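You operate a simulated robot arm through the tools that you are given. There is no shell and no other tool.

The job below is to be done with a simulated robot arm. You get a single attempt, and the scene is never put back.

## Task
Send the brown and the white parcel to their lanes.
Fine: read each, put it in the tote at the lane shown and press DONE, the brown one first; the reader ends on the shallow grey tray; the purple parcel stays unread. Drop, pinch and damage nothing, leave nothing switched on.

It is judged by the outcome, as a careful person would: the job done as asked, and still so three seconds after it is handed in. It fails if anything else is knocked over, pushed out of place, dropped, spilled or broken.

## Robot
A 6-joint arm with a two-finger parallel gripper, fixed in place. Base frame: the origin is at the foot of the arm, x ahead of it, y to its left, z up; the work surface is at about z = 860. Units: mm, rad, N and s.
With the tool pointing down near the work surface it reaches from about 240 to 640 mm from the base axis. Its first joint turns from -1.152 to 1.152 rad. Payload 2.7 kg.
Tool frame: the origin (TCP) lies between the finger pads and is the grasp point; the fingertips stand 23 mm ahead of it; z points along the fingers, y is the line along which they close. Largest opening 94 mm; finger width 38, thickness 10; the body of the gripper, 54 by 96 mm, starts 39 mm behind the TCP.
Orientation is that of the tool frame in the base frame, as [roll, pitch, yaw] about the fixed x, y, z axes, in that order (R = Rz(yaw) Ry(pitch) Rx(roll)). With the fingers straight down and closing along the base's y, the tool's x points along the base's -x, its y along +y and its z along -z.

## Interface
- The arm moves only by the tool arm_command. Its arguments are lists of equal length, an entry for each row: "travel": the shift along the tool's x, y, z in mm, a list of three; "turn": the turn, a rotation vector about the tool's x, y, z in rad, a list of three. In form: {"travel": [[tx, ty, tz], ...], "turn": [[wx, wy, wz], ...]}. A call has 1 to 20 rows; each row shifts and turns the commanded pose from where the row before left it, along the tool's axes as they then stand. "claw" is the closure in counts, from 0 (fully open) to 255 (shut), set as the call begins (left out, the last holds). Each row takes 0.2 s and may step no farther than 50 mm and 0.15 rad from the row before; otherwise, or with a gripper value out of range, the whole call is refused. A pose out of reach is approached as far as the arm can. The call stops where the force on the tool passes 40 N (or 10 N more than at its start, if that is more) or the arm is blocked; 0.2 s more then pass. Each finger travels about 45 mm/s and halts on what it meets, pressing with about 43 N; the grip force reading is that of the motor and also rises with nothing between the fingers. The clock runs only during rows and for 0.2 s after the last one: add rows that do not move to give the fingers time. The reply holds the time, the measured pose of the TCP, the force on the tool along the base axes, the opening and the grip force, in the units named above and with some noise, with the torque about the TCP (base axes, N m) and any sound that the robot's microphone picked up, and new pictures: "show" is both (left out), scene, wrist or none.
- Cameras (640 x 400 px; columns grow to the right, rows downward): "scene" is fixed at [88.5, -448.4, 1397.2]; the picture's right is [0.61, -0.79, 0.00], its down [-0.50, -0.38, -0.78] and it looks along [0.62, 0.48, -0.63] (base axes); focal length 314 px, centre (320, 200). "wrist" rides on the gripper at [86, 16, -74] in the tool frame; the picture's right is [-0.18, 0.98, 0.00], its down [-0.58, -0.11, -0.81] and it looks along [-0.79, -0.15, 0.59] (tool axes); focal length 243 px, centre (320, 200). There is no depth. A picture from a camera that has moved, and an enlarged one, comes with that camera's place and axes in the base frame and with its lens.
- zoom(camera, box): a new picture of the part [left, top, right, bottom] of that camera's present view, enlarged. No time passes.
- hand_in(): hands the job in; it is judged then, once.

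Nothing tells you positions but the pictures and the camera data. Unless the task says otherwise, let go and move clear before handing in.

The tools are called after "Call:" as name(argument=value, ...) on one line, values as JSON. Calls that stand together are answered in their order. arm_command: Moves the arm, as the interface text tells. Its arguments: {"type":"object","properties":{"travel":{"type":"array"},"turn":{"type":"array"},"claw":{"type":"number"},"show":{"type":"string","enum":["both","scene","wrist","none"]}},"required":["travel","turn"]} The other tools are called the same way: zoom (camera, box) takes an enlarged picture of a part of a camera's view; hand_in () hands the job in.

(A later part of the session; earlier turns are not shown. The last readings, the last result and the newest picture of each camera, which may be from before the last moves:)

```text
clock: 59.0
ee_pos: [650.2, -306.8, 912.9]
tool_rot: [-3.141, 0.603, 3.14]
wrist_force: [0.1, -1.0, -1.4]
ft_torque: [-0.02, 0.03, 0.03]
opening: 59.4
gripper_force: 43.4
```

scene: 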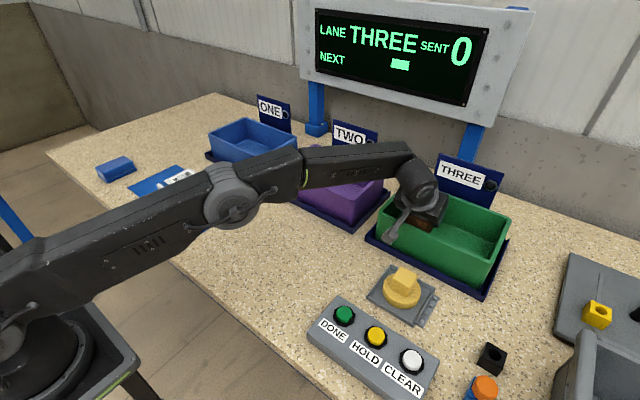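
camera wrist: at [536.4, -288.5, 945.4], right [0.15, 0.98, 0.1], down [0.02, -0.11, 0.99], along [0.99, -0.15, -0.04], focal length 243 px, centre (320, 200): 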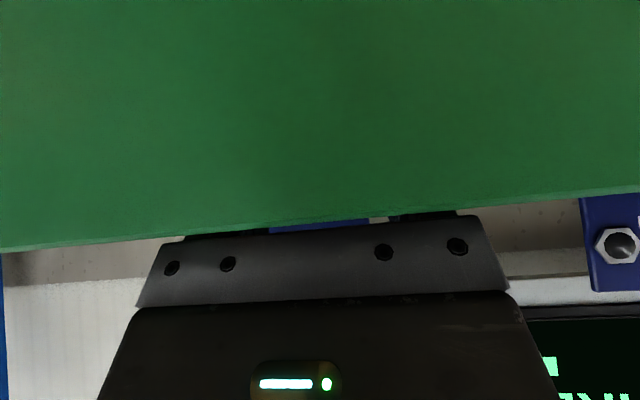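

Call:
arm_command(travel=[[0.56, 0, 0.83], [0, 0, 0]], turn=[[0, 0, 0], [0, 0, 0]], show="none")

Call:
arm_command(travel=[[0.56, 0, 0.83], [0, 0, 0]], turn=[[0, 0, 0], [0, 0, 0]], show="none")

Call:
arm_command(travel=[[0.56, 0, 0.83], [0, 0, 0]], turn=[[0, 0, 0], [0, 0, 0]], show="scene")

Call:
zoom(camera="scene", box=[350, 150, 520, 290])

```text
clock: 59.6
ee_pos: [649.5, -306.8, 910.7]
tool_rot: [-3.141, 0.602, -3.141]
wrist_force: [-0.4, -0.2, -1.5]
ft_torque: [-0.02, -0.02, 0.0]
opening: 59.8
gripper_force: 42.8
```

```text
clock: 60.2
ee_pos: [650.1, -305.9, 910.5]
tool_rot: [3.141, 0.602, -3.14]
wrist_force: [-1.4, -0.1, -2.0]
ft_torque: [0.0, -0.02, 0.01]
opening: 59.9
gripper_force: 42.5
```

```text
clock: 60.8
ee_pos: [649.2, -307.3, 910.6]
tool_rot: [-3.139, 0.602, 3.141]
wrist_force: [0.4, 1.0, -0.7]
ft_torque: [0.07, -0.07, -0.01]
opening: 59.6
gripper_force: 43.2
```

scene: 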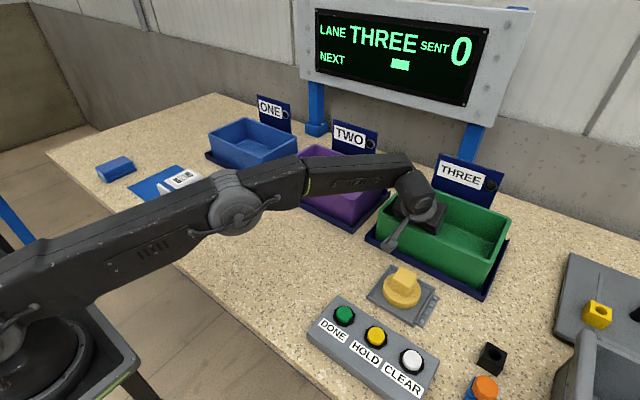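

```text
2.86 times, centred on (435, 220) of scene
camera zoom: at [88.5, -448.4, 1397.2], right [0.61, -0.79, 0.0], down [-0.5, -0.38, -0.78], along [0.62, 0.48, -0.63], focal length 898 px, centre (-9, 143)
```

zoom: 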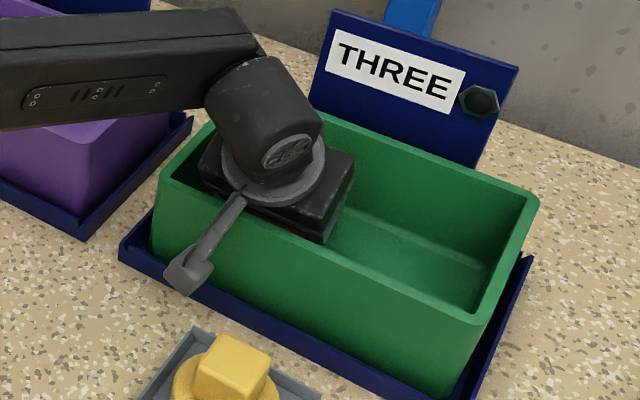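

Call:
arm_command(travel=[[0.45, 0, 0.65], [0, 0, 0]], turn=[[0, 0, 0], [0, 0, 0]], show="none")

Call:
arm_command(travel=[[0, 0, 0]], turn=[[0, 0, 0]], show="none")

```text
clock: 61.4
ee_pos: [650.7, -306.9, 910.2]
tool_rot: [-3.14, 0.603, -3.141]
wrist_force: [-1.5, -0.7, 1.4]
ft_torque: [0.09, -0.09, -0.01]
opening: 59.6
gripper_force: 43.0
```

```text
clock: 61.8
ee_pos: [650.5, -306.8, 909.8]
tool_rot: [-3.141, 0.604, -3.141]
wrist_force: [-1.2, -2.2, 2.8]
ft_torque: [0.07, -0.12, -0.04]
opening: 59.9
gripper_force: 43.0
```

The parcel is resting on the floor of the tote. I'll open moderately so the fingers stay clear of the walls, then rise straight up.

Call:
arm_command(travel=[[0, 0, 0], [0, 0, 0], [0, 0, 0], [0, 0, 0]], turn=[[0, 0, 0], [0, 0, 0], [0, 0, 0], [0, 0, 0]], claw=40, show="none")

Call:
arm_command(travel=[[-5.6, 0, -8.3], [-11.3, 0, -16.5], [-17, 0, -24.8], [-17, 0, -24.8], [0, 0, 0]], turn=[[0, 0, 0], [0, 0, 0], [0, 0, 0], [0, 0, 0], [0, 0, 0]])

Call:
zoom(camera="scene", box=[350, 150, 520, 290])

```text
clock: 62.8
ee_pos: [649.7, -306.0, 909.8]
tool_rot: [3.142, 0.602, 3.141]
wrist_force: [0.5, -0.9, -0.8]
ft_torque: [-0.01, 0.01, -0.05]
opening: 79.1
gripper_force: 0.0
```

```text
clock: 64.0
ee_pos: [650.6, -305.9, 999.3]
tool_rot: [-3.14, 0.6, -3.142]
wrist_force: [-1.1, -0.1, 1.2]
ft_torque: [0.02, 0.01, 0.03]
opening: 79.3
gripper_force: 0.0
camera wrist: at [537.8, -289.5, 1011.6], right [0.15, 0.98, 0.1], down [0.02, -0.11, 0.99], along [0.99, -0.15, -0.04], focal length 243 px, centre (320, 200)
```

scene: 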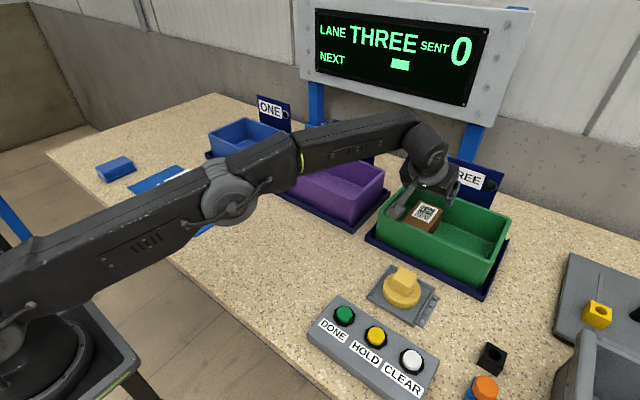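
wrist: 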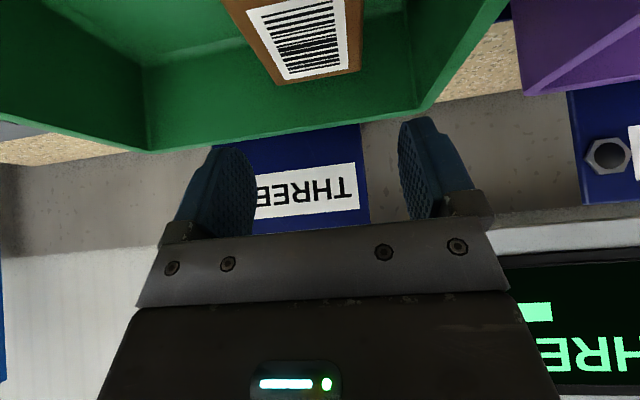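

```text
2.86 times, centred on (435, 220) of scene
camera zoom: at [88.5, -448.4, 1397.2], right [0.61, -0.79, 0.0], down [-0.5, -0.38, -0.78], along [0.62, 0.48, -0.63], focal length 898 px, centre (-9, 143)
```

zoom: 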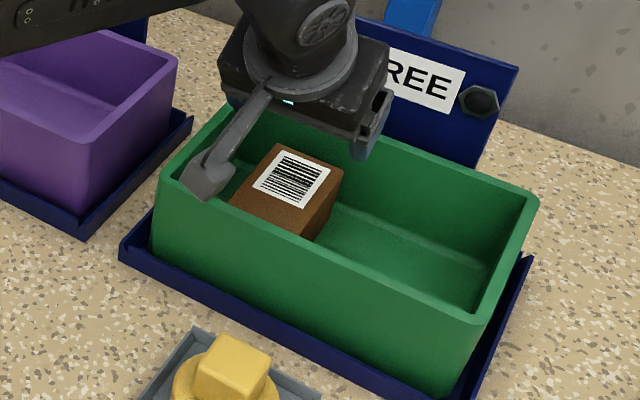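

Brown sits flat in the green tote. Next I'll level the tool, back away, close the fingers and line up on the DONE button.

Call:
arm_command(travel=[[26.2, 0, -32.5], [26.2, 0, -32.5], [26.2, 0, -32.5], [26.2, 0, -32.5], [26.2, 0, -32.5], [0, 0, 0], [0, 0, 0], [0, 0, 0], [0, 0, 0], [37.5, 3, 15], [37.5, 3, 15], [37.5, 3, 15], [37.5, 3, 15], [0, 0, 0], [0, 0, 0]], turn=[[0, 0, 0], [0, 0, 0], [0, 0, 0], [0, 0, 0], [0, 0, 0], [0, 0.15, 0], [0, 0.15, 0], [0, 0.15, 0], [0, 0.15, 0], [0, 0, 0], [0, 0, 0], [0, 0, 0], [0, 0, 0], [0, 0, 0], [0, 0, 0]], claw=255)

Call:
zoom(camera="wrist", box=[180, 60, 460, 240])

Call:
zoom(camera="scene", box=[350, 150, 520, 290])

```text
clock: 67.2
ee_pos: [298.0, -297.3, 999.2]
tool_rot: [-3.14, 0.001, 3.141]
wrist_force: [-0.1, -0.1, -0.5]
ft_torque: [0.02, -0.02, 0.02]
opening: 0.0
gripper_force: 42.1
camera wrist: at [211.5, -280.0, 1073.4], right [0.18, 0.98, 0.0], down [0.58, -0.11, 0.81], along [0.79, -0.15, -0.59], focal length 243 px, centre (320, 200)
```

scene: 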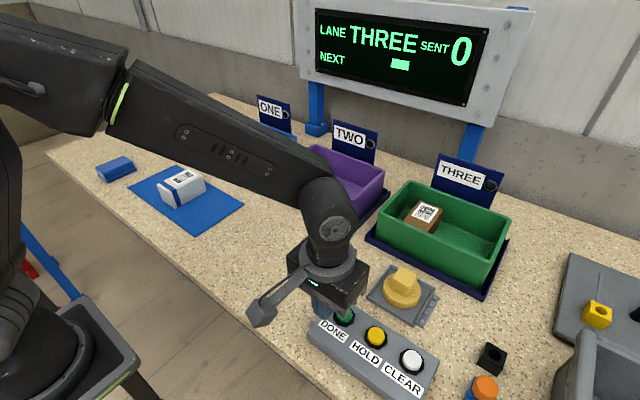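
wrist: 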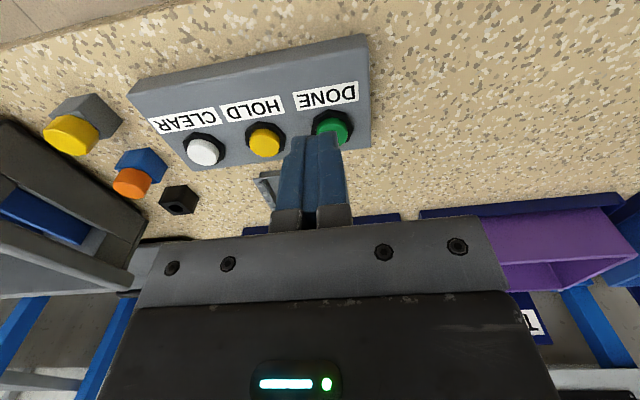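

```text
2.22 times, centred on (320, 150) of wrist
camera zoom: at [211.5, -280.0, 1073.4], right [0.18, 0.98, 0.0], down [0.58, -0.11, 0.81], along [0.79, -0.15, -0.59], focal length 539 px, centre (320, 311)
```

zoom: 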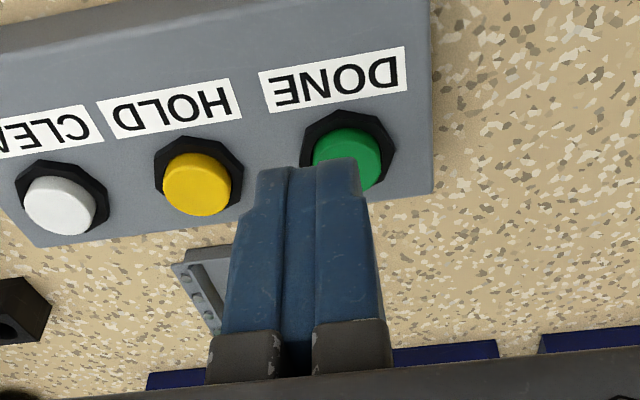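

```text
2.86 times, centred on (435, 220) of scene
camera zoom: at [88.5, -448.4, 1397.2], right [0.61, -0.79, 0.0], down [-0.5, -0.38, -0.78], along [0.62, 0.48, -0.63], focal length 898 px, centre (-9, 143)
```

zoom: 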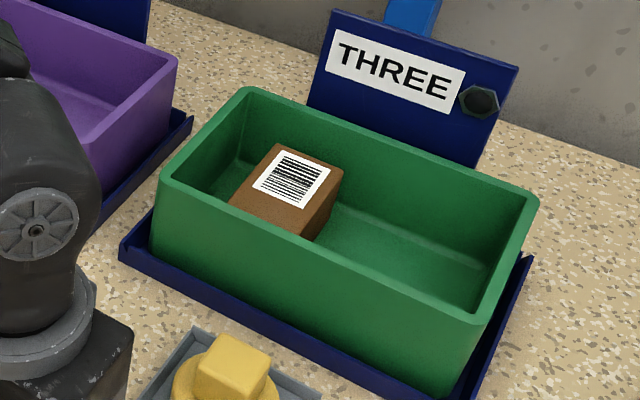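

DONE is at about (350, -294.5). I'll move above it with closed fingers and check alignment.

Call:
arm_command(travel=[[-26, 1.4, 0], [-26, 1.4, 0], [0, 0, 25], [0, 0, 25], [0, 0, 0]], turn=[[0, 0, 0], [0, 0, 0], [0, 0, 0], [0, 0, 0], [0, 0, 0]])

Call:
zoom(camera="scene", box=[290, 250, 450, 380])

Call:
zoom(camera="wrist", box=[200, 20, 440, 220])

```text
clock: 68.4
ee_pos: [353.9, -292.8, 948.2]
tool_rot: [3.141, 0.002, -3.141]
wrist_force: [0.5, 0.9, 0.3]
ft_torque: [-0.04, 0.02, 0.02]
opening: 0.2
gripper_force: 42.6
camera wrist: at [267.0, -275.8, 1021.4], right [0.18, 0.98, 0.0], down [0.58, -0.11, 0.81], along [0.79, -0.15, -0.59], focal length 243 px, centre (320, 200)
```

scene: 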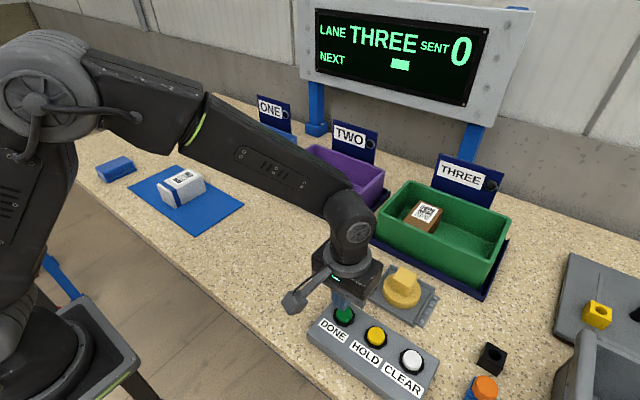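
wrist: 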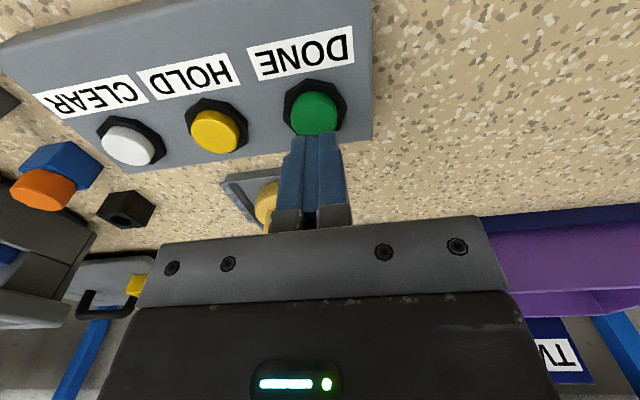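

```text
3.08 times, centred on (370, 315) of scene
camera zoom: at [88.5, -448.4, 1397.2], right [0.61, -0.79, 0.0], down [-0.5, -0.38, -0.78], along [0.62, 0.48, -0.63], focal length 968 px, centre (166, -154)
```

zoom: 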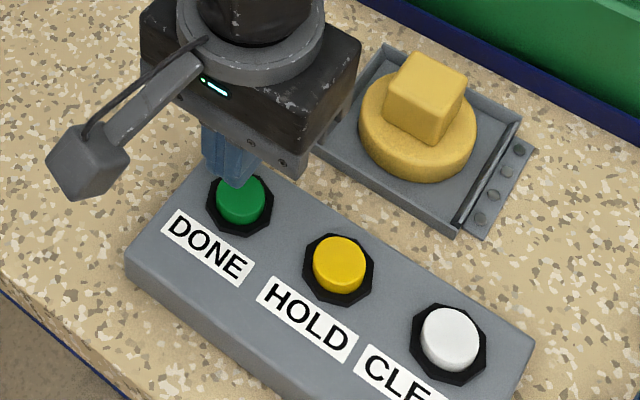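

```text
2.00 times, centred on (320, 120) of wrist
camera zoom: at [267.0, -275.8, 1021.4], right [0.18, 0.98, 0.0], down [0.58, -0.11, 0.81], along [0.79, -0.15, -0.59], focal length 485 px, centre (320, 360)
```

zoom: 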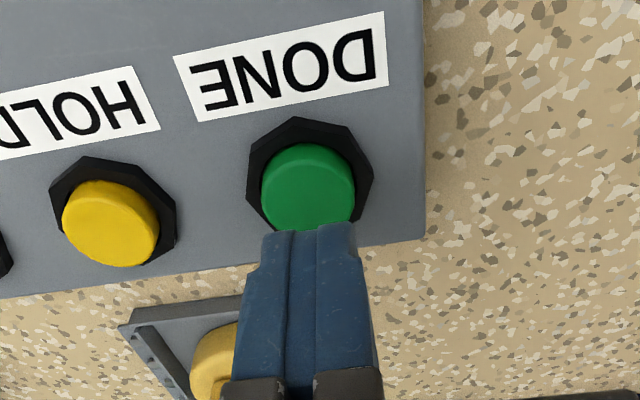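

I'm aligned over DONE. I'll descend gently in small steps until the display reacts.

Call:
arm_command(travel=[[4, -1.5, 8], [0, 0, 8], [0, 0, 3], [0, 0, 0]], turn=[[0, 0, 0], [0, 0, 0], [0, 0, 0], [0, 0, 0]], show="none")

Call:
zoom(camera="scene", box=[290, 250, 450, 380])

```text
clock: 69.4
ee_pos: [348.1, -292.4, 929.1]
tool_rot: [3.141, 0.003, 3.141]
wrist_force: [-0.2, 0.5, 0.4]
ft_torque: [0.02, -0.02, -0.04]
opening: 0.0
gripper_force: 42.2
```

```text
3.08 times, centred on (370, 315) of scene
camera zoom: at [88.5, -448.4, 1397.2], right [0.61, -0.79, 0.0], down [-0.5, -0.38, -0.78], along [0.62, 0.48, -0.63], focal length 968 px, centre (166, -154)
```

zoom: 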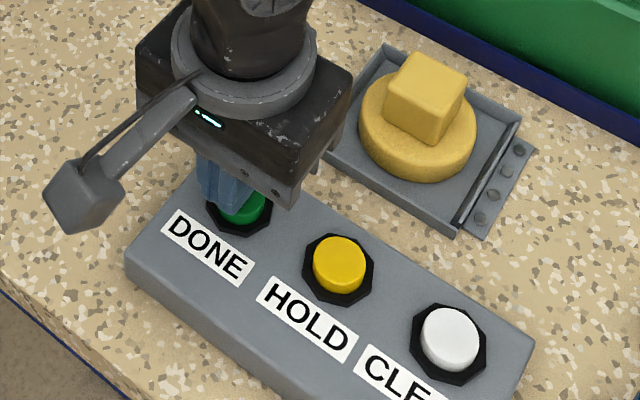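

Call:
arm_command(travel=[[0, -2, 0], [0, 0, 0]], turn=[[0, 0, 0], [0, 0, 0]], show="wrist")

Call:
zoom(camera="wrist", box=[240, 40, 400, 200])

```text
clock: 70.0
ee_pos: [347.7, -294.1, 929.3]
tool_rot: [3.141, 0.0, 3.141]
wrist_force: [1.1, -0.8, -0.1]
ft_torque: [0.04, 0.02, 0.0]
opening: 0.0
gripper_force: 42.9
camera wrist: at [261.8, -278.6, 1003.0], right [0.18, 0.98, 0.0], down [0.58, -0.11, 0.81], along [0.79, -0.15, -0.59], focal length 243 px, centre (320, 200)
```

wrist: 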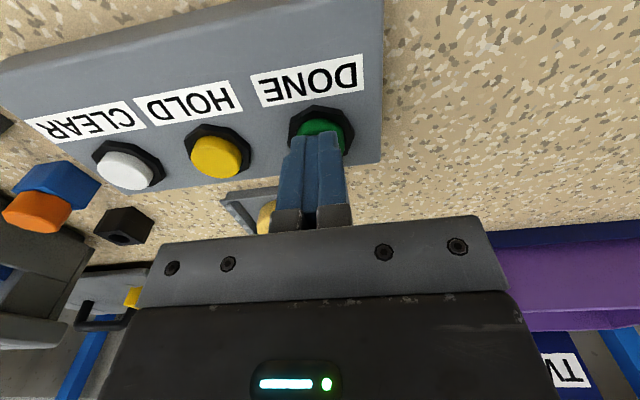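

```text
2.50 times, centred on (320, 120) of wrist
camera zoom: at [261.8, -278.6, 1003.0], right [0.18, 0.98, 0.0], down [0.58, -0.11, 0.81], along [0.79, -0.15, -0.59], focal length 606 px, centre (320, 400)
```

zoom: 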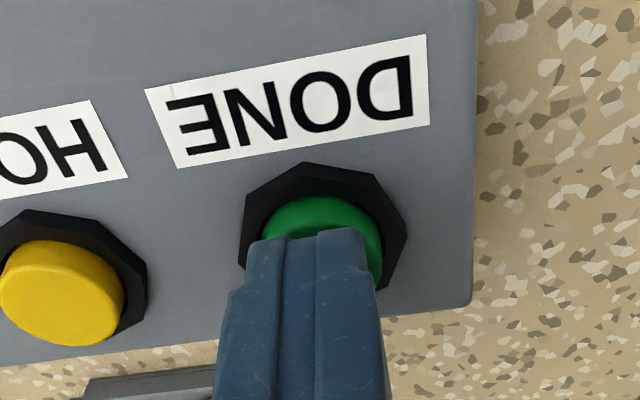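

Call:
arm_command(travel=[[0, 1, 3], [0, 0, 2], [0, 0, 0]], turn=[[0, 0, 0], [0, 0, 0], [0, 0, 0]], show="none")

Call:
arm_command(travel=[[0, 0, 1.5], [0, 0, 0]], turn=[[0, 0, 0], [0, 0, 0]], show="none")

Call:
arm_command(travel=[[0, 0, 1.5], [0, 0, 0]], turn=[[0, 0, 0], [0, 0, 0]], show="scene")

```text
clock: 70.8
ee_pos: [348.0, -294.1, 924.3]
tool_rot: [-3.141, 0.0, -3.141]
wrist_force: [0.5, 0.2, 0.5]
ft_torque: [0.01, -0.04, -0.01]
opening: 0.0
gripper_force: 42.9
```

```text
clock: 71.4
ee_pos: [348.4, -293.7, 923.1]
tool_rot: [-3.141, 0.001, 3.141]
wrist_force: [-0.8, -0.2, 0.3]
ft_torque: [-0.02, 0.03, 0.01]
opening: 0.3
gripper_force: 42.2
```

```text
clock: 72.0
ee_pos: [347.6, -295.2, 921.3]
tool_rot: [-3.141, 0.001, -3.141]
wrist_force: [-1.3, -0.2, 2.0]
ft_torque: [-0.01, 0.03, -0.02]
opening: 0.1
gripper_force: 42.6
heard: click
```

scene: 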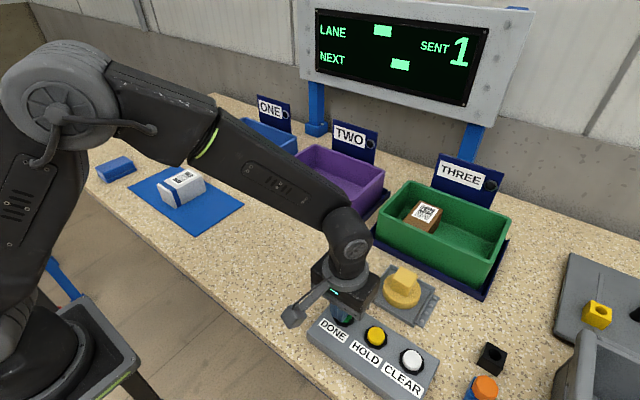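

The button clicked and SENT shows 1. I'll rise, open, and go back for the reader.

Call:
arm_command(travel=[[0, 0, -20], [0, 0, -40], [0, 0, -30], [0, 0, 0]], turn=[[0, 0, 0], [0, 0, 0], [0, 0, 0], [0, 0, 0]], show="none")

Call:
arm_command(travel=[[-40, -18, 0], [-40, -18, 0], [-40, -18, 0], [0, 0, 0], [0, 0, 30], [0, 0, 0]], turn=[[0, 0, 0], [0, 0, 0], [0, 0, 0], [0, 0, 0], [0, 0, 0], [0, 0, 0]], claw=0)

Call:
arm_command(travel=[[0, 0, 0]], turn=[[0, 0, 0]], show="none")

Call:
zoom(camera="wrist", box=[160, 0, 480, 200])

```text
clock: 73.0
ee_pos: [349.8, -293.5, 1014.5]
tool_rot: [-3.141, 0.002, 3.141]
wrist_force: [-0.4, 0.9, 1.0]
ft_torque: [0.01, -0.01, 0.0]
opening: 0.0
gripper_force: 42.7
```

```text
clock: 74.4
ee_pos: [468.2, -349.0, 981.1]
tool_rot: [-3.141, 0.002, 3.141]
wrist_force: [0.7, 0.4, -0.3]
ft_torque: [0.0, -0.02, 0.02]
opening: 94.1
gripper_force: 0.1
camera wrist: at [381.3, -332.8, 1054.6], right [0.18, 0.98, 0.0], down [0.58, -0.11, 0.81], along [0.79, -0.15, -0.59], focal length 243 px, centre (320, 200)
```

scene: 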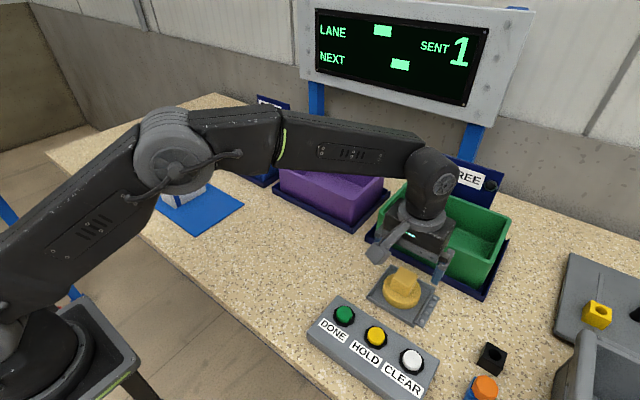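
wrist: 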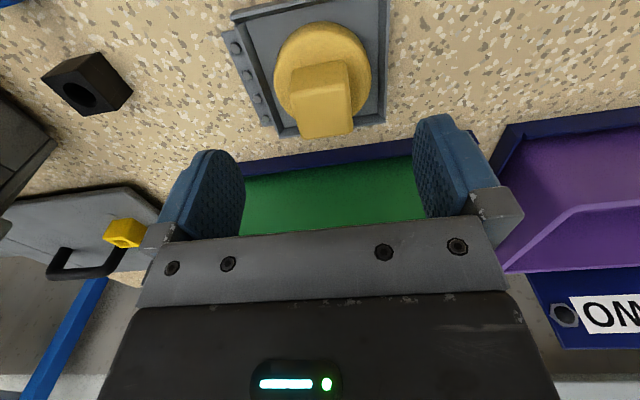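

```text
clock: 74.8
ee_pos: [466.9, -349.2, 980.8]
tool_rot: [-3.141, 0.002, 3.142]
wrist_force: [-0.2, 0.1, 0.5]
ft_torque: [-0.04, 0.03, -0.01]
opening: 93.8
gripper_force: 0.0
```

```text
2.00 times, centred on (320, 100) of wrist
camera zoom: at [381.3, -332.7, 1054.9], right [0.18, 0.98, 0.0], down [0.58, -0.11, 0.81], along [0.79, -0.15, -0.59], focal length 485 px, centre (320, 400)
```

zoom: 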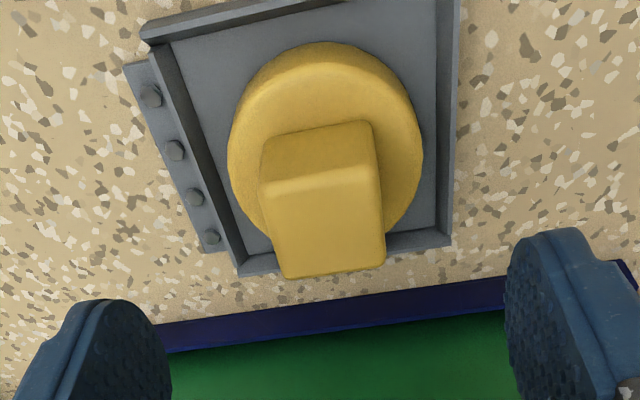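

Call:
arm_command(travel=[[-2, 1, 25], [0, 0, 22], [0, 0, 11], [0, 0, 0]], turn=[[0, 0, 0], [0, 0, 0], [0, 0, 0], [0, 0, 0]], show="none")

Call:
arm_command(travel=[[0, 0, 0], [0, 0, 0], [0, 0, 0], [0, 0, 0], [0, 0, 0]], turn=[[0, 0, 0], [0, 0, 0], [0, 0, 0], [0, 0, 0], [0, 0, 0]], claw=255, show="none")

Call:
arm_command(travel=[[0, 0, 0]], turn=[[0, 0, 0]], show="none")

```text
clock: 75.8
ee_pos: [470.6, -347.1, 924.1]
tool_rot: [-3.141, 0.004, 3.141]
wrist_force: [-0.3, 0.5, 0.2]
ft_torque: [-0.01, -0.02, 0.0]
opening: 94.1
gripper_force: 0.1
```

```text
clock: 77.0
ee_pos: [468.2, -347.6, 923.8]
tool_rot: [3.141, 0.001, 3.14]
wrist_force: [-1.0, 0.1, -0.2]
ft_torque: [-0.04, -0.03, 0.03]
opening: 37.4
gripper_force: 43.2
```

```text
clock: 77.4
ee_pos: [469.6, -346.5, 924.0]
tool_rot: [-3.14, 0.002, -3.141]
wrist_force: [-0.1, -0.2, 0.5]
ft_torque: [0.0, 0.02, 0.0]
opening: 37.8
gripper_force: 42.8
```

The reader is gripped. I'll lift it and carry it toward the white parcel, stopping short to measure.

Call:
arm_command(travel=[[0, 0, -10], [0, 0, -40], [0, 0, -43], [0, 0, -43], [11.5, 39.4, 0], [11.5, 39.4, 0], [11.5, 39.4, 0], [11.5, 39.4, 0], [11.5, 39.4, 0], [11.5, 39.4, 0], [11.5, 39.4, 0], [11.5, 39.4, 0], [11.5, 39.4, 0], [11.5, 39.4, 0], [11.5, 39.4, 0], [11.5, 39.4, 0], [11.5, 39.4, 0], [0, 0, 0], [0, 0, 0]], turn=[[0, 0, 0], [0, 0, 0], [0, 0, 0], [0, 0, 0], [0, 0, 0], [0, 0, 0], [0, 0, 0], [0, 0, 0], [0, 0, 0], [0, 0, 0], [0, 0, 0], [0, 0, 0], [0, 0, 0], [0, 0, 0], [0, 0, 0], [0, 0, 0], [0, 0, 0], [0, 0, 0], [0, 0, 0]])

Call:
zoom(camera="wrist", box=[320, 0, 560, 180])

Call:
arm_command(travel=[[0, 0, 0]], turn=[[0, 0, 0]], show="none")

```text
clock: 81.4
ee_pos: [322.2, 165.9, 1061.4]
tool_rot: [-3.141, 0.002, -3.141]
wrist_force: [0.5, -0.1, -1.5]
ft_torque: [0.01, 0.04, 0.02]
opening: 37.6
gripper_force: 42.8
camera wrist: at [236.2, 182.9, 1134.8], right [0.18, 0.98, 0.0], down [0.58, -0.11, 0.81], along [0.79, -0.15, -0.59], focal length 243 px, centre (320, 200)
```

scene: 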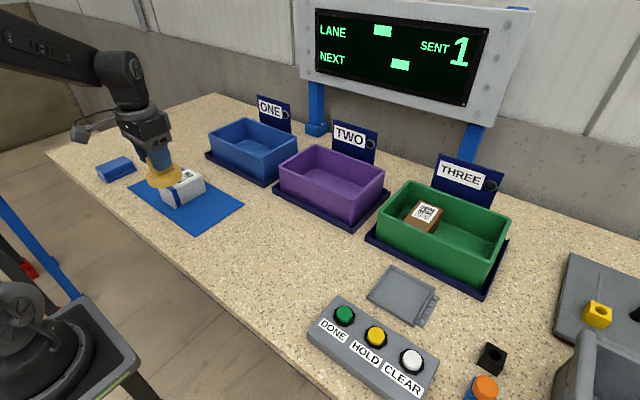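
wrist: 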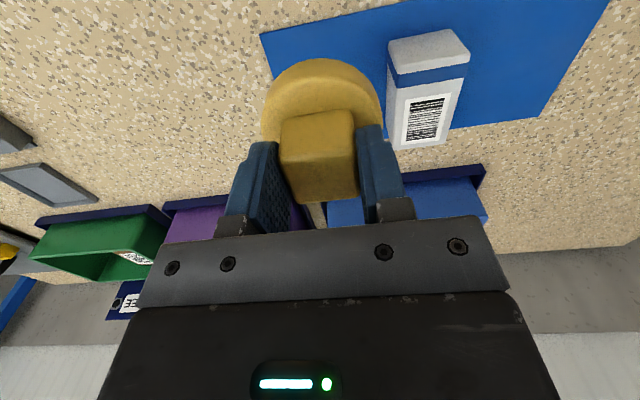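

```text
2.22 times, centred on (440, 90) of wrist
camera zoom: at [236.2, 182.9, 1134.8], right [0.18, 0.98, 0.0], down [0.58, -0.11, 0.81], along [0.79, -0.15, -0.59], focal length 539 px, centre (53, 444)
```

zoom: 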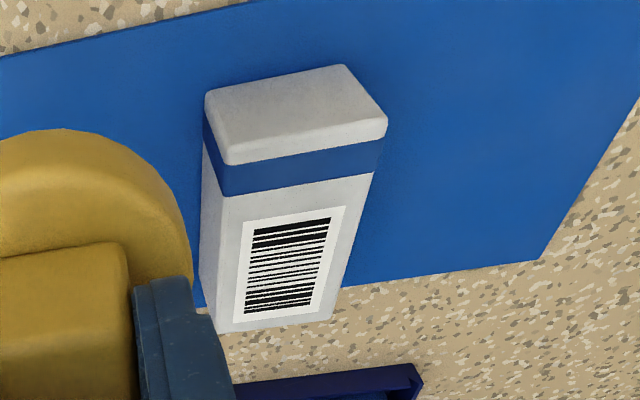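

```text
clock: 81.8
ee_pos: [323.5, 165.9, 1060.4]
tool_rot: [-3.141, 0.001, -3.14]
wrist_force: [-1.3, 0.1, -1.8]
ft_torque: [0.01, 0.04, 0.0]
opening: 37.3
gripper_force: 43.2
```

White is at about x 348–444, y 231–289, top about z 920, with its label at (405, 261). I'll bring the reader over it and lower stepwise.

Call:
arm_command(travel=[[-27.5, 32, 0], [-27.5, 32, 0], [-27.5, 31, 0], [0, 0, 28], [0, 0, 22], [0, 0, 0], [0, 0, 0]], turn=[[0, 0, 0], [0, 0, 0], [0, 0, 0], [0, 0, 0], [0, 0, 0], [0, 0, 0], [0, 0, 0]])

Call:
zoom(camera="scene", box=[100, 110, 280, 230])

```text
clock: 83.4
ee_pos: [406.5, 261.7, 1007.8]
tool_rot: [3.141, 0.001, 3.141]
wrist_force: [-0.1, -0.1, -0.5]
ft_torque: [0.01, -0.02, -0.03]
opening: 37.5
gripper_force: 43.1
camera wrist: at [319.5, 278.4, 1082.0], right [0.18, 0.98, 0.0], down [0.58, -0.11, 0.81], along [0.79, -0.15, -0.59], focal length 243 px, centre (320, 200)
```

scene: 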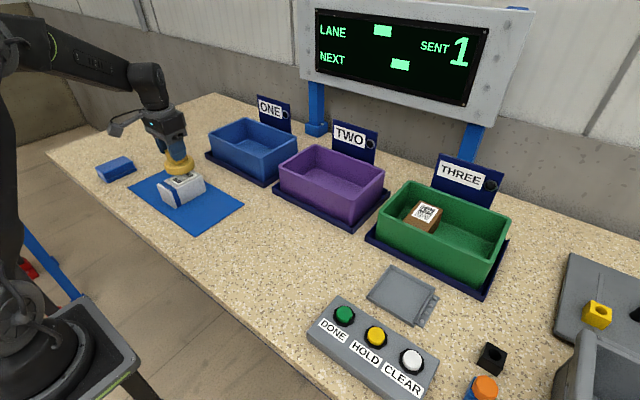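
wrist: 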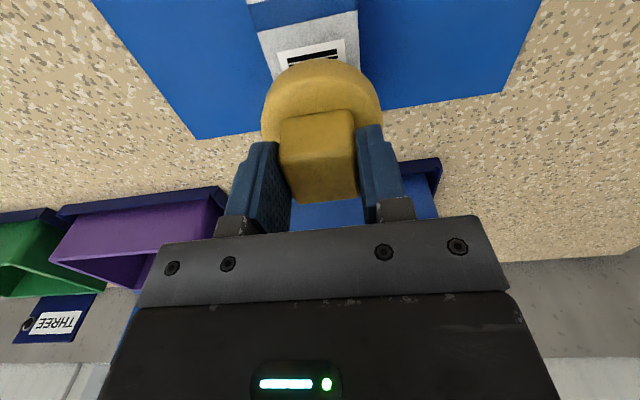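

```text
3.33 times, centred on (190, 170) of scene
camera zoom: at [88.5, -448.4, 1397.2], right [0.61, -0.79, 0.0], down [-0.5, -0.38, -0.78], along [0.62, 0.48, -0.63], focal length 1048 px, centre (753, 300)
```

zoom: 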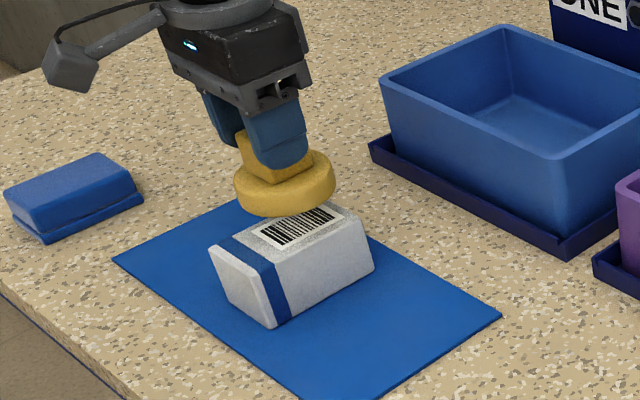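

Call:
arm_command(travel=[[0, 0, 7], [0, 0, 0], [0, 0, 0], [0, 0, 0]], turn=[[0, 0, 0], [0, 0, 0], [0, 0, 0], [0, 0, 0]], show="scene")

Call:
zoom(camera="scene", box=[100, 110, 280, 230])

```text
clock: 84.4
ee_pos: [405.9, 262.5, 1001.0]
tool_rot: [3.14, 0.002, 3.141]
wrist_force: [0.1, -0.2, -1.5]
ft_torque: [0.01, 0.01, -0.02]
opening: 37.5
gripper_force: 43.5
```

scene: 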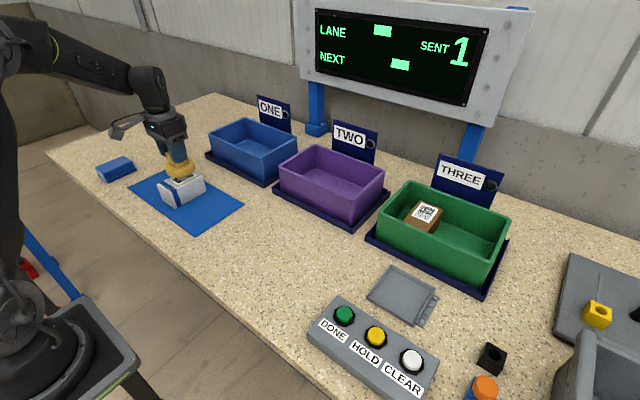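

```text
3.33 times, centred on (190, 170) of scene
camera zoom: at [88.5, -448.4, 1397.2], right [0.61, -0.79, 0.0], down [-0.5, -0.38, -0.78], along [0.62, 0.48, -0.63], focal length 1048 px, centre (753, 300)
```

zoom: 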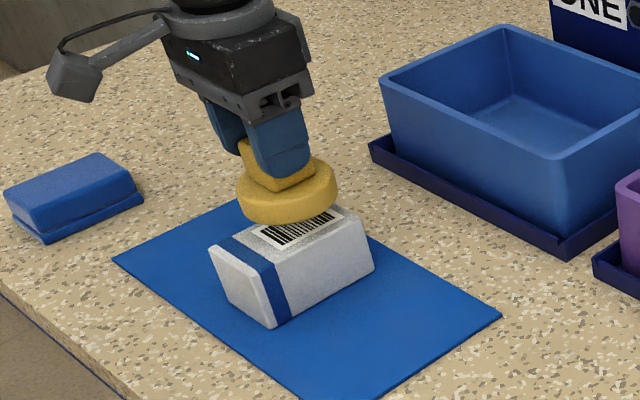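

Call:
arm_command(travel=[[0, 0, 4], [0, 0, 0], [0, 0, 0], [0, 0, 0]], turn=[[0, 0, 0], [0, 0, 0], [0, 0, 0], [0, 0, 0]], show="scene")

```text
clock: 85.4
ee_pos: [404.4, 261.9, 995.9]
tool_rot: [3.14, 0.001, -3.141]
wrist_force: [-0.8, -0.6, -1.1]
ft_torque: [0.01, 0.02, -0.01]
opening: 37.7
gripper_force: 43.7
```

scene: 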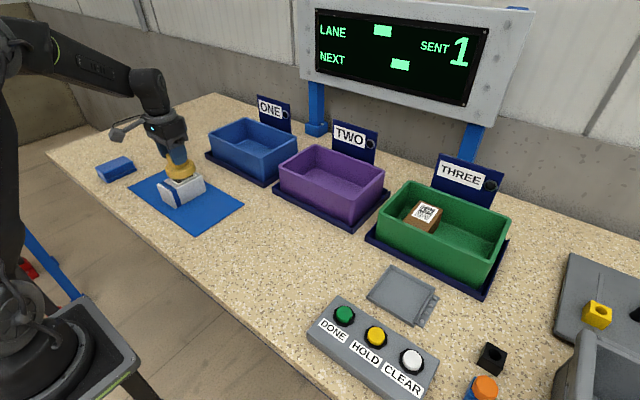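

Call:
arm_command(travel=[[0, 0, 3], [0, 0, 0], [0, 0, 0], [0, 0, 0]], turn=[[0, 0, 0], [0, 0, 0], [0, 0, 0], [0, 0, 0]], show="both")

Call:
zoom(camera="scene", box=[100, 110, 280, 230])

```text
clock: 86.4
ee_pos: [403.8, 260.7, 993.5]
tool_rot: [3.141, 0.003, 3.141]
wrist_force: [0.9, -0.4, -1.3]
ft_torque: [-0.01, 0.02, -0.01]
opening: 37.3
gripper_force: 43.0
camera wrist: at [317.5, 277.8, 1067.9], right [0.18, 0.98, 0.0], down [0.58, -0.11, 0.81], along [0.79, -0.15, -0.59], focal length 243 px, centre (320, 200)
```

scene: 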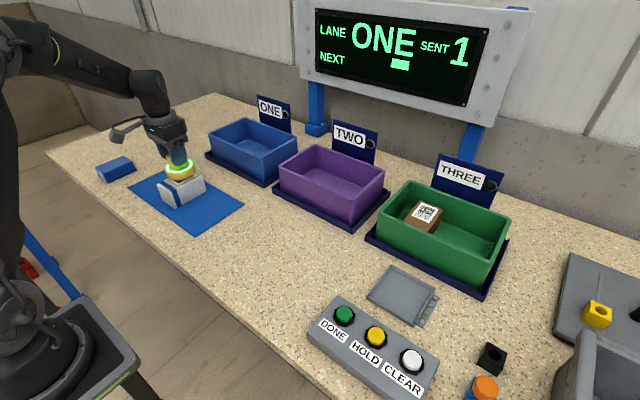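
wrist: 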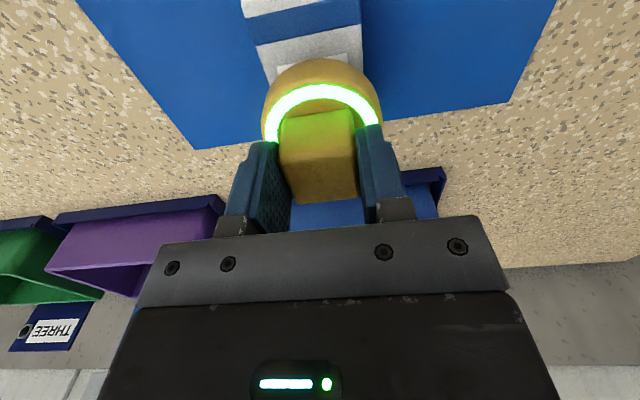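

```text
3.33 times, centred on (190, 170) of scene
camera zoom: at [88.5, -448.4, 1397.2], right [0.61, -0.79, 0.0], down [-0.5, -0.38, -0.78], along [0.62, 0.48, -0.63], focal length 1048 px, centre (753, 300)
```

zoom: 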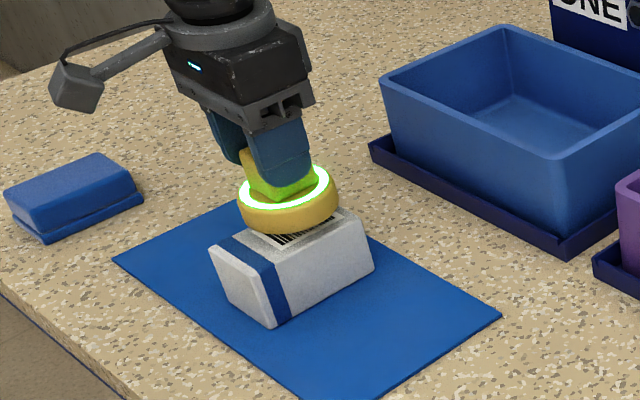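

LANE ONE is shown for white. I'll lift and return the reader to its tray.

Call:
arm_command(travel=[[0, 0, -35], [0, 0, -40], [-4.7, -43.5, 0], [-4.7, -43.5, 0], [-4.7, -43.5, 0], [-4.7, -43.5, 0], [-4.7, -43.5, 0], [-4.7, -43.5, 0], [-4.7, -43.5, 0], [-4.7, -43.5, 0], [-4.7, -43.5, 0], [-4.7, -43.5, 0], [-4.7, -43.5, 0], [-4.7, -43.5, 0], [-4.7, -43.5, 0], [-4.7, -43.5, 0], [0, 0, 0], [0, 0, 0]], turn=[[0, 0, 0], [0, 0, 0], [0, 0, 0], [0, 0, 0], [0, 0, 0], [0, 0, 0], [0, 0, 0], [0, 0, 0], [0, 0, 0], [0, 0, 0], [0, 0, 0], [0, 0, 0], [0, 0, 0], [0, 0, 0], [0, 0, 0], [0, 0, 0], [0, 0, 0], [0, 0, 0]])

Call:
arm_command(travel=[[0, 0, 0]], turn=[[0, 0, 0]], show="none")

```text
clock: 90.2
ee_pos: [466.8, -348.7, 1071.2]
tool_rot: [3.141, 0.002, -3.141]
wrist_force: [-0.2, -0.6, -1.4]
ft_torque: [-0.05, 0.01, 0.03]
opening: 37.6
gripper_force: 42.8
camera wrist: at [380.2, -331.7, 1145.0], right [0.18, 0.98, 0.0], down [0.58, -0.11, 0.81], along [0.79, -0.15, -0.59], focal length 243 px, centre (320, 200)
```

scene: 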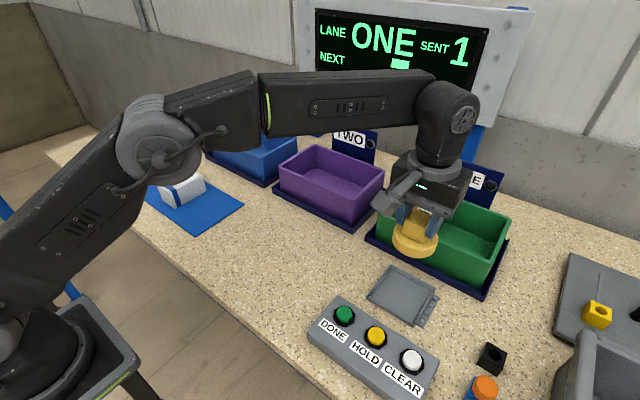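
wrist: 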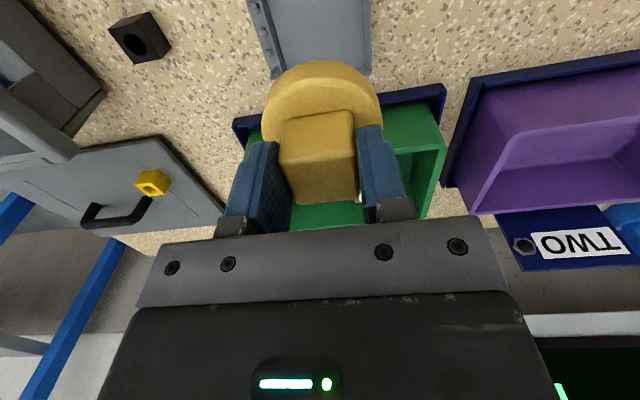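

```text
clock: 90.6
ee_pos: [467.6, -348.1, 1071.5]
tool_rot: [-3.141, 0.003, -3.141]
wrist_force: [-0.9, 0.3, -1.4]
ft_torque: [0.02, 0.01, -0.01]
opening: 37.4
gripper_force: 42.9
```

Call:
arm_command(travel=[[-2, 0, 40], [-2, 0, 40], [0, 0, 40], [0, 0, 14], [0, 0, 7], [0, 0, 0]], turn=[[0, 0, 0], [0, 0, 0], [0, 0, 0], [0, 0, 0], [0, 0, 0], [0, 0, 0]], show="scene")

Call:
zoom(camera="scene", box=[360, 240, 460, 340])

Call:
arm_command(travel=[[0, 0, 1.5], [0, 0, 0]], turn=[[0, 0, 0], [0, 0, 0]], show="none")

```text
clock: 92.0
ee_pos: [470.5, -351.1, 927.0]
tool_rot: [-3.14, 0.002, 3.141]
wrist_force: [-0.6, -0.1, -2.0]
ft_torque: [-0.03, -0.01, -0.05]
opening: 37.5
gripper_force: 43.3
```

scene: 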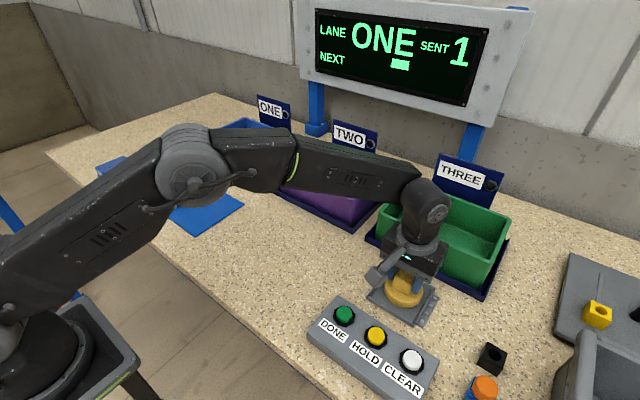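

```text
4.00 times, centred on (410, 290) of scene
camera zoom: at [88.5, -448.4, 1397.2], right [0.61, -0.79, 0.0], down [-0.5, -0.38, -0.78], along [0.62, 0.48, -0.63], focal length 1258 px, centre (-40, -160)
```

zoom: 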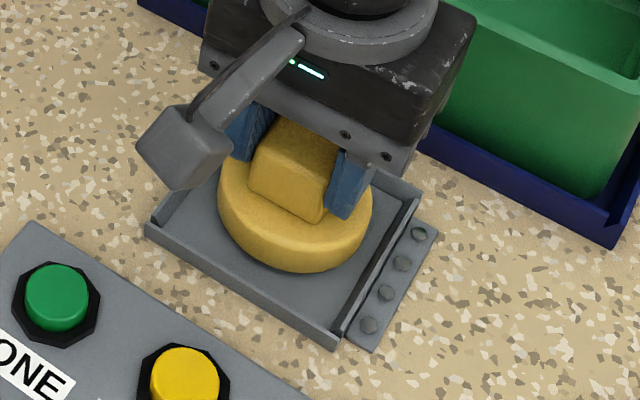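

```text
clock: 92.6
ee_pos: [471.5, -350.7, 926.9]
tool_rot: [3.14, 0.003, 3.14]
wrist_force: [0.5, -0.8, -1.4]
ft_torque: [-0.02, -0.01, 0.01]
opening: 37.5
gripper_force: 42.4
```

Call:
arm_command(travel=[[0, 2, 1], [0, 0, 0]], turn=[[0, 0, 0], [0, 0, 0]], show="none")

Call:
arm_command(travel=[[0, 0, 1], [0, 0, 0]], turn=[[0, 0, 0], [0, 0, 0]], show="none")

Call:
arm_command(travel=[[0, 0, 0.8], [0, 0, 0]], turn=[[0, 0, 0], [0, 0, 0]], show="none")

```text
clock: 93.2
ee_pos: [472.4, -348.2, 926.5]
tool_rot: [3.141, 0.003, 3.141]
wrist_force: [-0.9, 0.9, -1.9]
ft_torque: [-0.01, -0.01, -0.03]
opening: 37.5
gripper_force: 43.2
```

```text
clock: 93.8
ee_pos: [472.2, -346.4, 926.1]
tool_rot: [3.141, 0.003, -3.141]
wrist_force: [0.0, -0.2, -1.2]
ft_torque: [0.0, -0.01, 0.0]
opening: 37.8
gripper_force: 43.1
```

```text
clock: 94.4
ee_pos: [473.0, -347.1, 925.1]
tool_rot: [-3.141, 0.002, 3.142]
wrist_force: [0.9, -0.1, -1.7]
ft_torque: [-0.01, 0.0, -0.02]
opening: 37.5
gripper_force: 43.1
```

Call:
arm_command(travel=[[0, 0, 1], [0, 0, 0]], turn=[[0, 0, 0], [0, 0, 0]], show="none")

Call:
arm_command(travel=[[0, 0, 0.7], [0, 0, 0]], turn=[[0, 0, 0], [0, 0, 0]], show="none")

Call:
arm_command(travel=[[0, 0, 0.7], [0, 0, 0]], turn=[[0, 0, 0], [0, 0, 0]], show="none")

```text
clock: 95.0
ee_pos: [472.7, -346.8, 924.0]
tool_rot: [-3.141, 0.001, 3.141]
wrist_force: [0.1, -0.2, -1.0]
ft_torque: [0.0, 0.01, -0.02]
opening: 37.5
gripper_force: 43.2
```

```text
clock: 95.6
ee_pos: [472.5, -347.4, 924.3]
tool_rot: [-3.14, 0.003, 3.141]
wrist_force: [0.3, 1.5, -0.4]
ft_torque: [-0.03, -0.03, -0.02]
opening: 37.5
gripper_force: 43.1
```

```text
clock: 96.2
ee_pos: [473.0, -347.1, 923.1]
tool_rot: [-3.14, 0.004, -3.141]
wrist_force: [-2.2, 0.2, 6.5]
ft_torque: [0.23, 0.0, 0.06]
opening: 37.6
gripper_force: 42.9
```

The reader is seated (contact force 6.5 N). I'll release and rise.

Call:
arm_command(travel=[[0, 0, 0], [0, 0, 0], [0, 0, 0], [0, 0, 0], [0, 0, 0], [0, 0, 0]], turn=[[0, 0, 0], [0, 0, 0], [0, 0, 0], [0, 0, 0], [0, 0, 0], [0, 0, 0]], claw=0, show="none")

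Call:
arm_command(travel=[[0, 0, -20], [0, 0, -40], [0, 0, -40], [0, 0, -40], [0, 0, 0]], turn=[[0, 0, 0], [0, 0, 0], [0, 0, 0], [0, 0, 0], [0, 0, 0]], show="both")

Call:
zoom(camera="scene", box=[340, 220, 520, 340])

```text
clock: 97.6
ee_pos: [474.3, -346.2, 923.3]
tool_rot: [-3.142, 0.002, 3.142]
wrist_force: [0.8, 0.1, 0.1]
ft_torque: [0.03, 0.04, -0.04]
opening: 93.8
gripper_force: 0.1
```

```text
clock: 98.8
ee_pos: [473.4, -345.4, 1064.3]
tool_rot: [3.14, 0.001, -3.14]
wrist_force: [0.1, 0.3, 0.1]
ft_torque: [0.0, 0.0, 0.02]
opening: 94.0
gripper_force: 0.1
camera wrist: at [387.4, -328.4, 1138.3], right [0.18, 0.98, 0.0], down [0.58, -0.11, 0.81], along [0.79, -0.15, -0.59], focal length 243 px, centre (320, 200)
```

scene: 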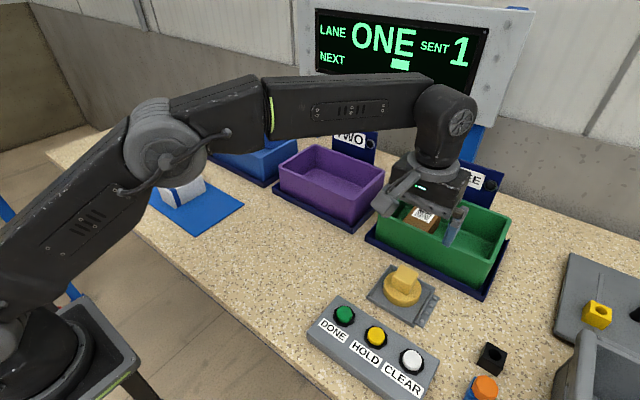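
wrist: 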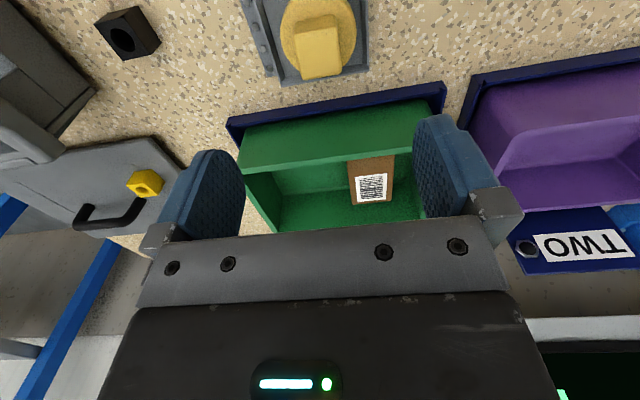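

```text
3.33 times, centred on (430, 280) of scene
camera zoom: at [88.5, -448.4, 1397.2], right [0.61, -0.79, 0.0], down [-0.5, -0.38, -0.78], along [0.62, 0.48, -0.63], focal length 1048 px, centre (-47, -67)
```

zoom: 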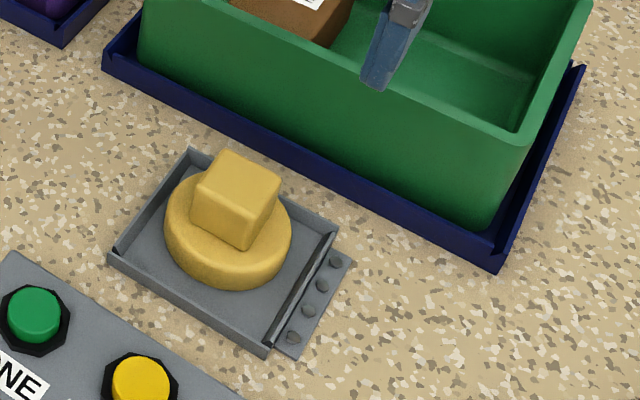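

The reader is docked. Now I'll look down into tote ONE to measure it.

Call:
arm_command(travel=[[0, 43, -3.6], [0, 43, -3.6], [0, 43, -3.6], [0, 43, -3.6], [0, 43, -3.6], [0, 43, -3.6], [0, 43, -3.6], [0, 43, -3.6], [0, 43, -3.6], [0, 43, -3.6], [0, 43, -3.6], [0, 43, -3.6], [0, 43, -3.6], [0, 43, -3.6], [0, 0, 0], [0, 0, 0]], turn=[[0, 0, 0], [0, 0, 0], [0, 0, 0], [0, 0, 0], [0, 0, 0], [0, 0, 0], [0, 0, 0], [0, 0, 0], [0, 0, 0], [0, 0, 0], [0, 0, 0], [0, 0, 0], [0, 0, 0], [0, 0, 0], [0, 0, 0], [0, 0, 0]])

Call:
zoom(camera="wrist", box=[200, 40, 480, 220])

Call:
arm_command(travel=[[0, 0, 0]], turn=[[0, 0, 0]], show="none")

```text
clock: 102.2
ee_pos: [472.8, 255.7, 1112.0]
tool_rot: [-3.14, 0.002, 3.141]
wrist_force: [-0.4, 0.6, -0.1]
ft_torque: [0.02, 0.03, 0.02]
opening: 94.2
gripper_force: 0.0
camera wrist: at [386.2, 273.8, 1185.8], right [0.18, 0.98, 0.0], down [0.58, -0.11, 0.81], along [0.79, -0.15, -0.59], focal length 243 px, centre (320, 200)
```

scene: 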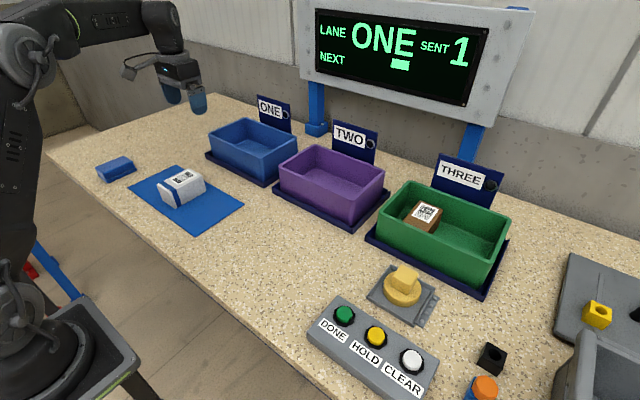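
wrist: 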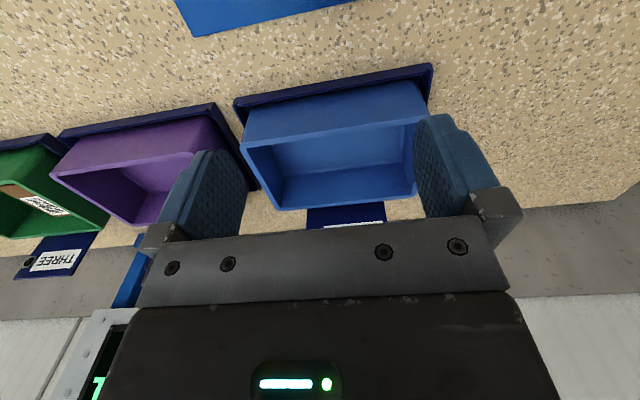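

```text
2.22 times, centred on (340, 130) of wrist
camera zoom: at [386.2, 273.8, 1185.8], right [0.18, 0.98, 0.0], down [0.58, -0.11, 0.81], along [0.79, -0.15, -0.59], focal length 539 px, centre (276, 356)
```

zoom: 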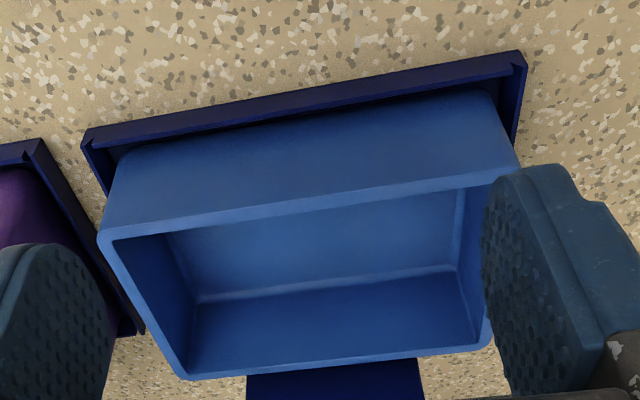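

```text
clock: 102.6
ee_pos: [472.6, 256.9, 1113.0]
tool_rot: [3.141, 0.001, -3.142]
wrist_force: [-0.3, 0.2, -0.5]
ft_torque: [0.02, 0.01, -0.01]
opening: 94.0
gripper_force: 0.1
```

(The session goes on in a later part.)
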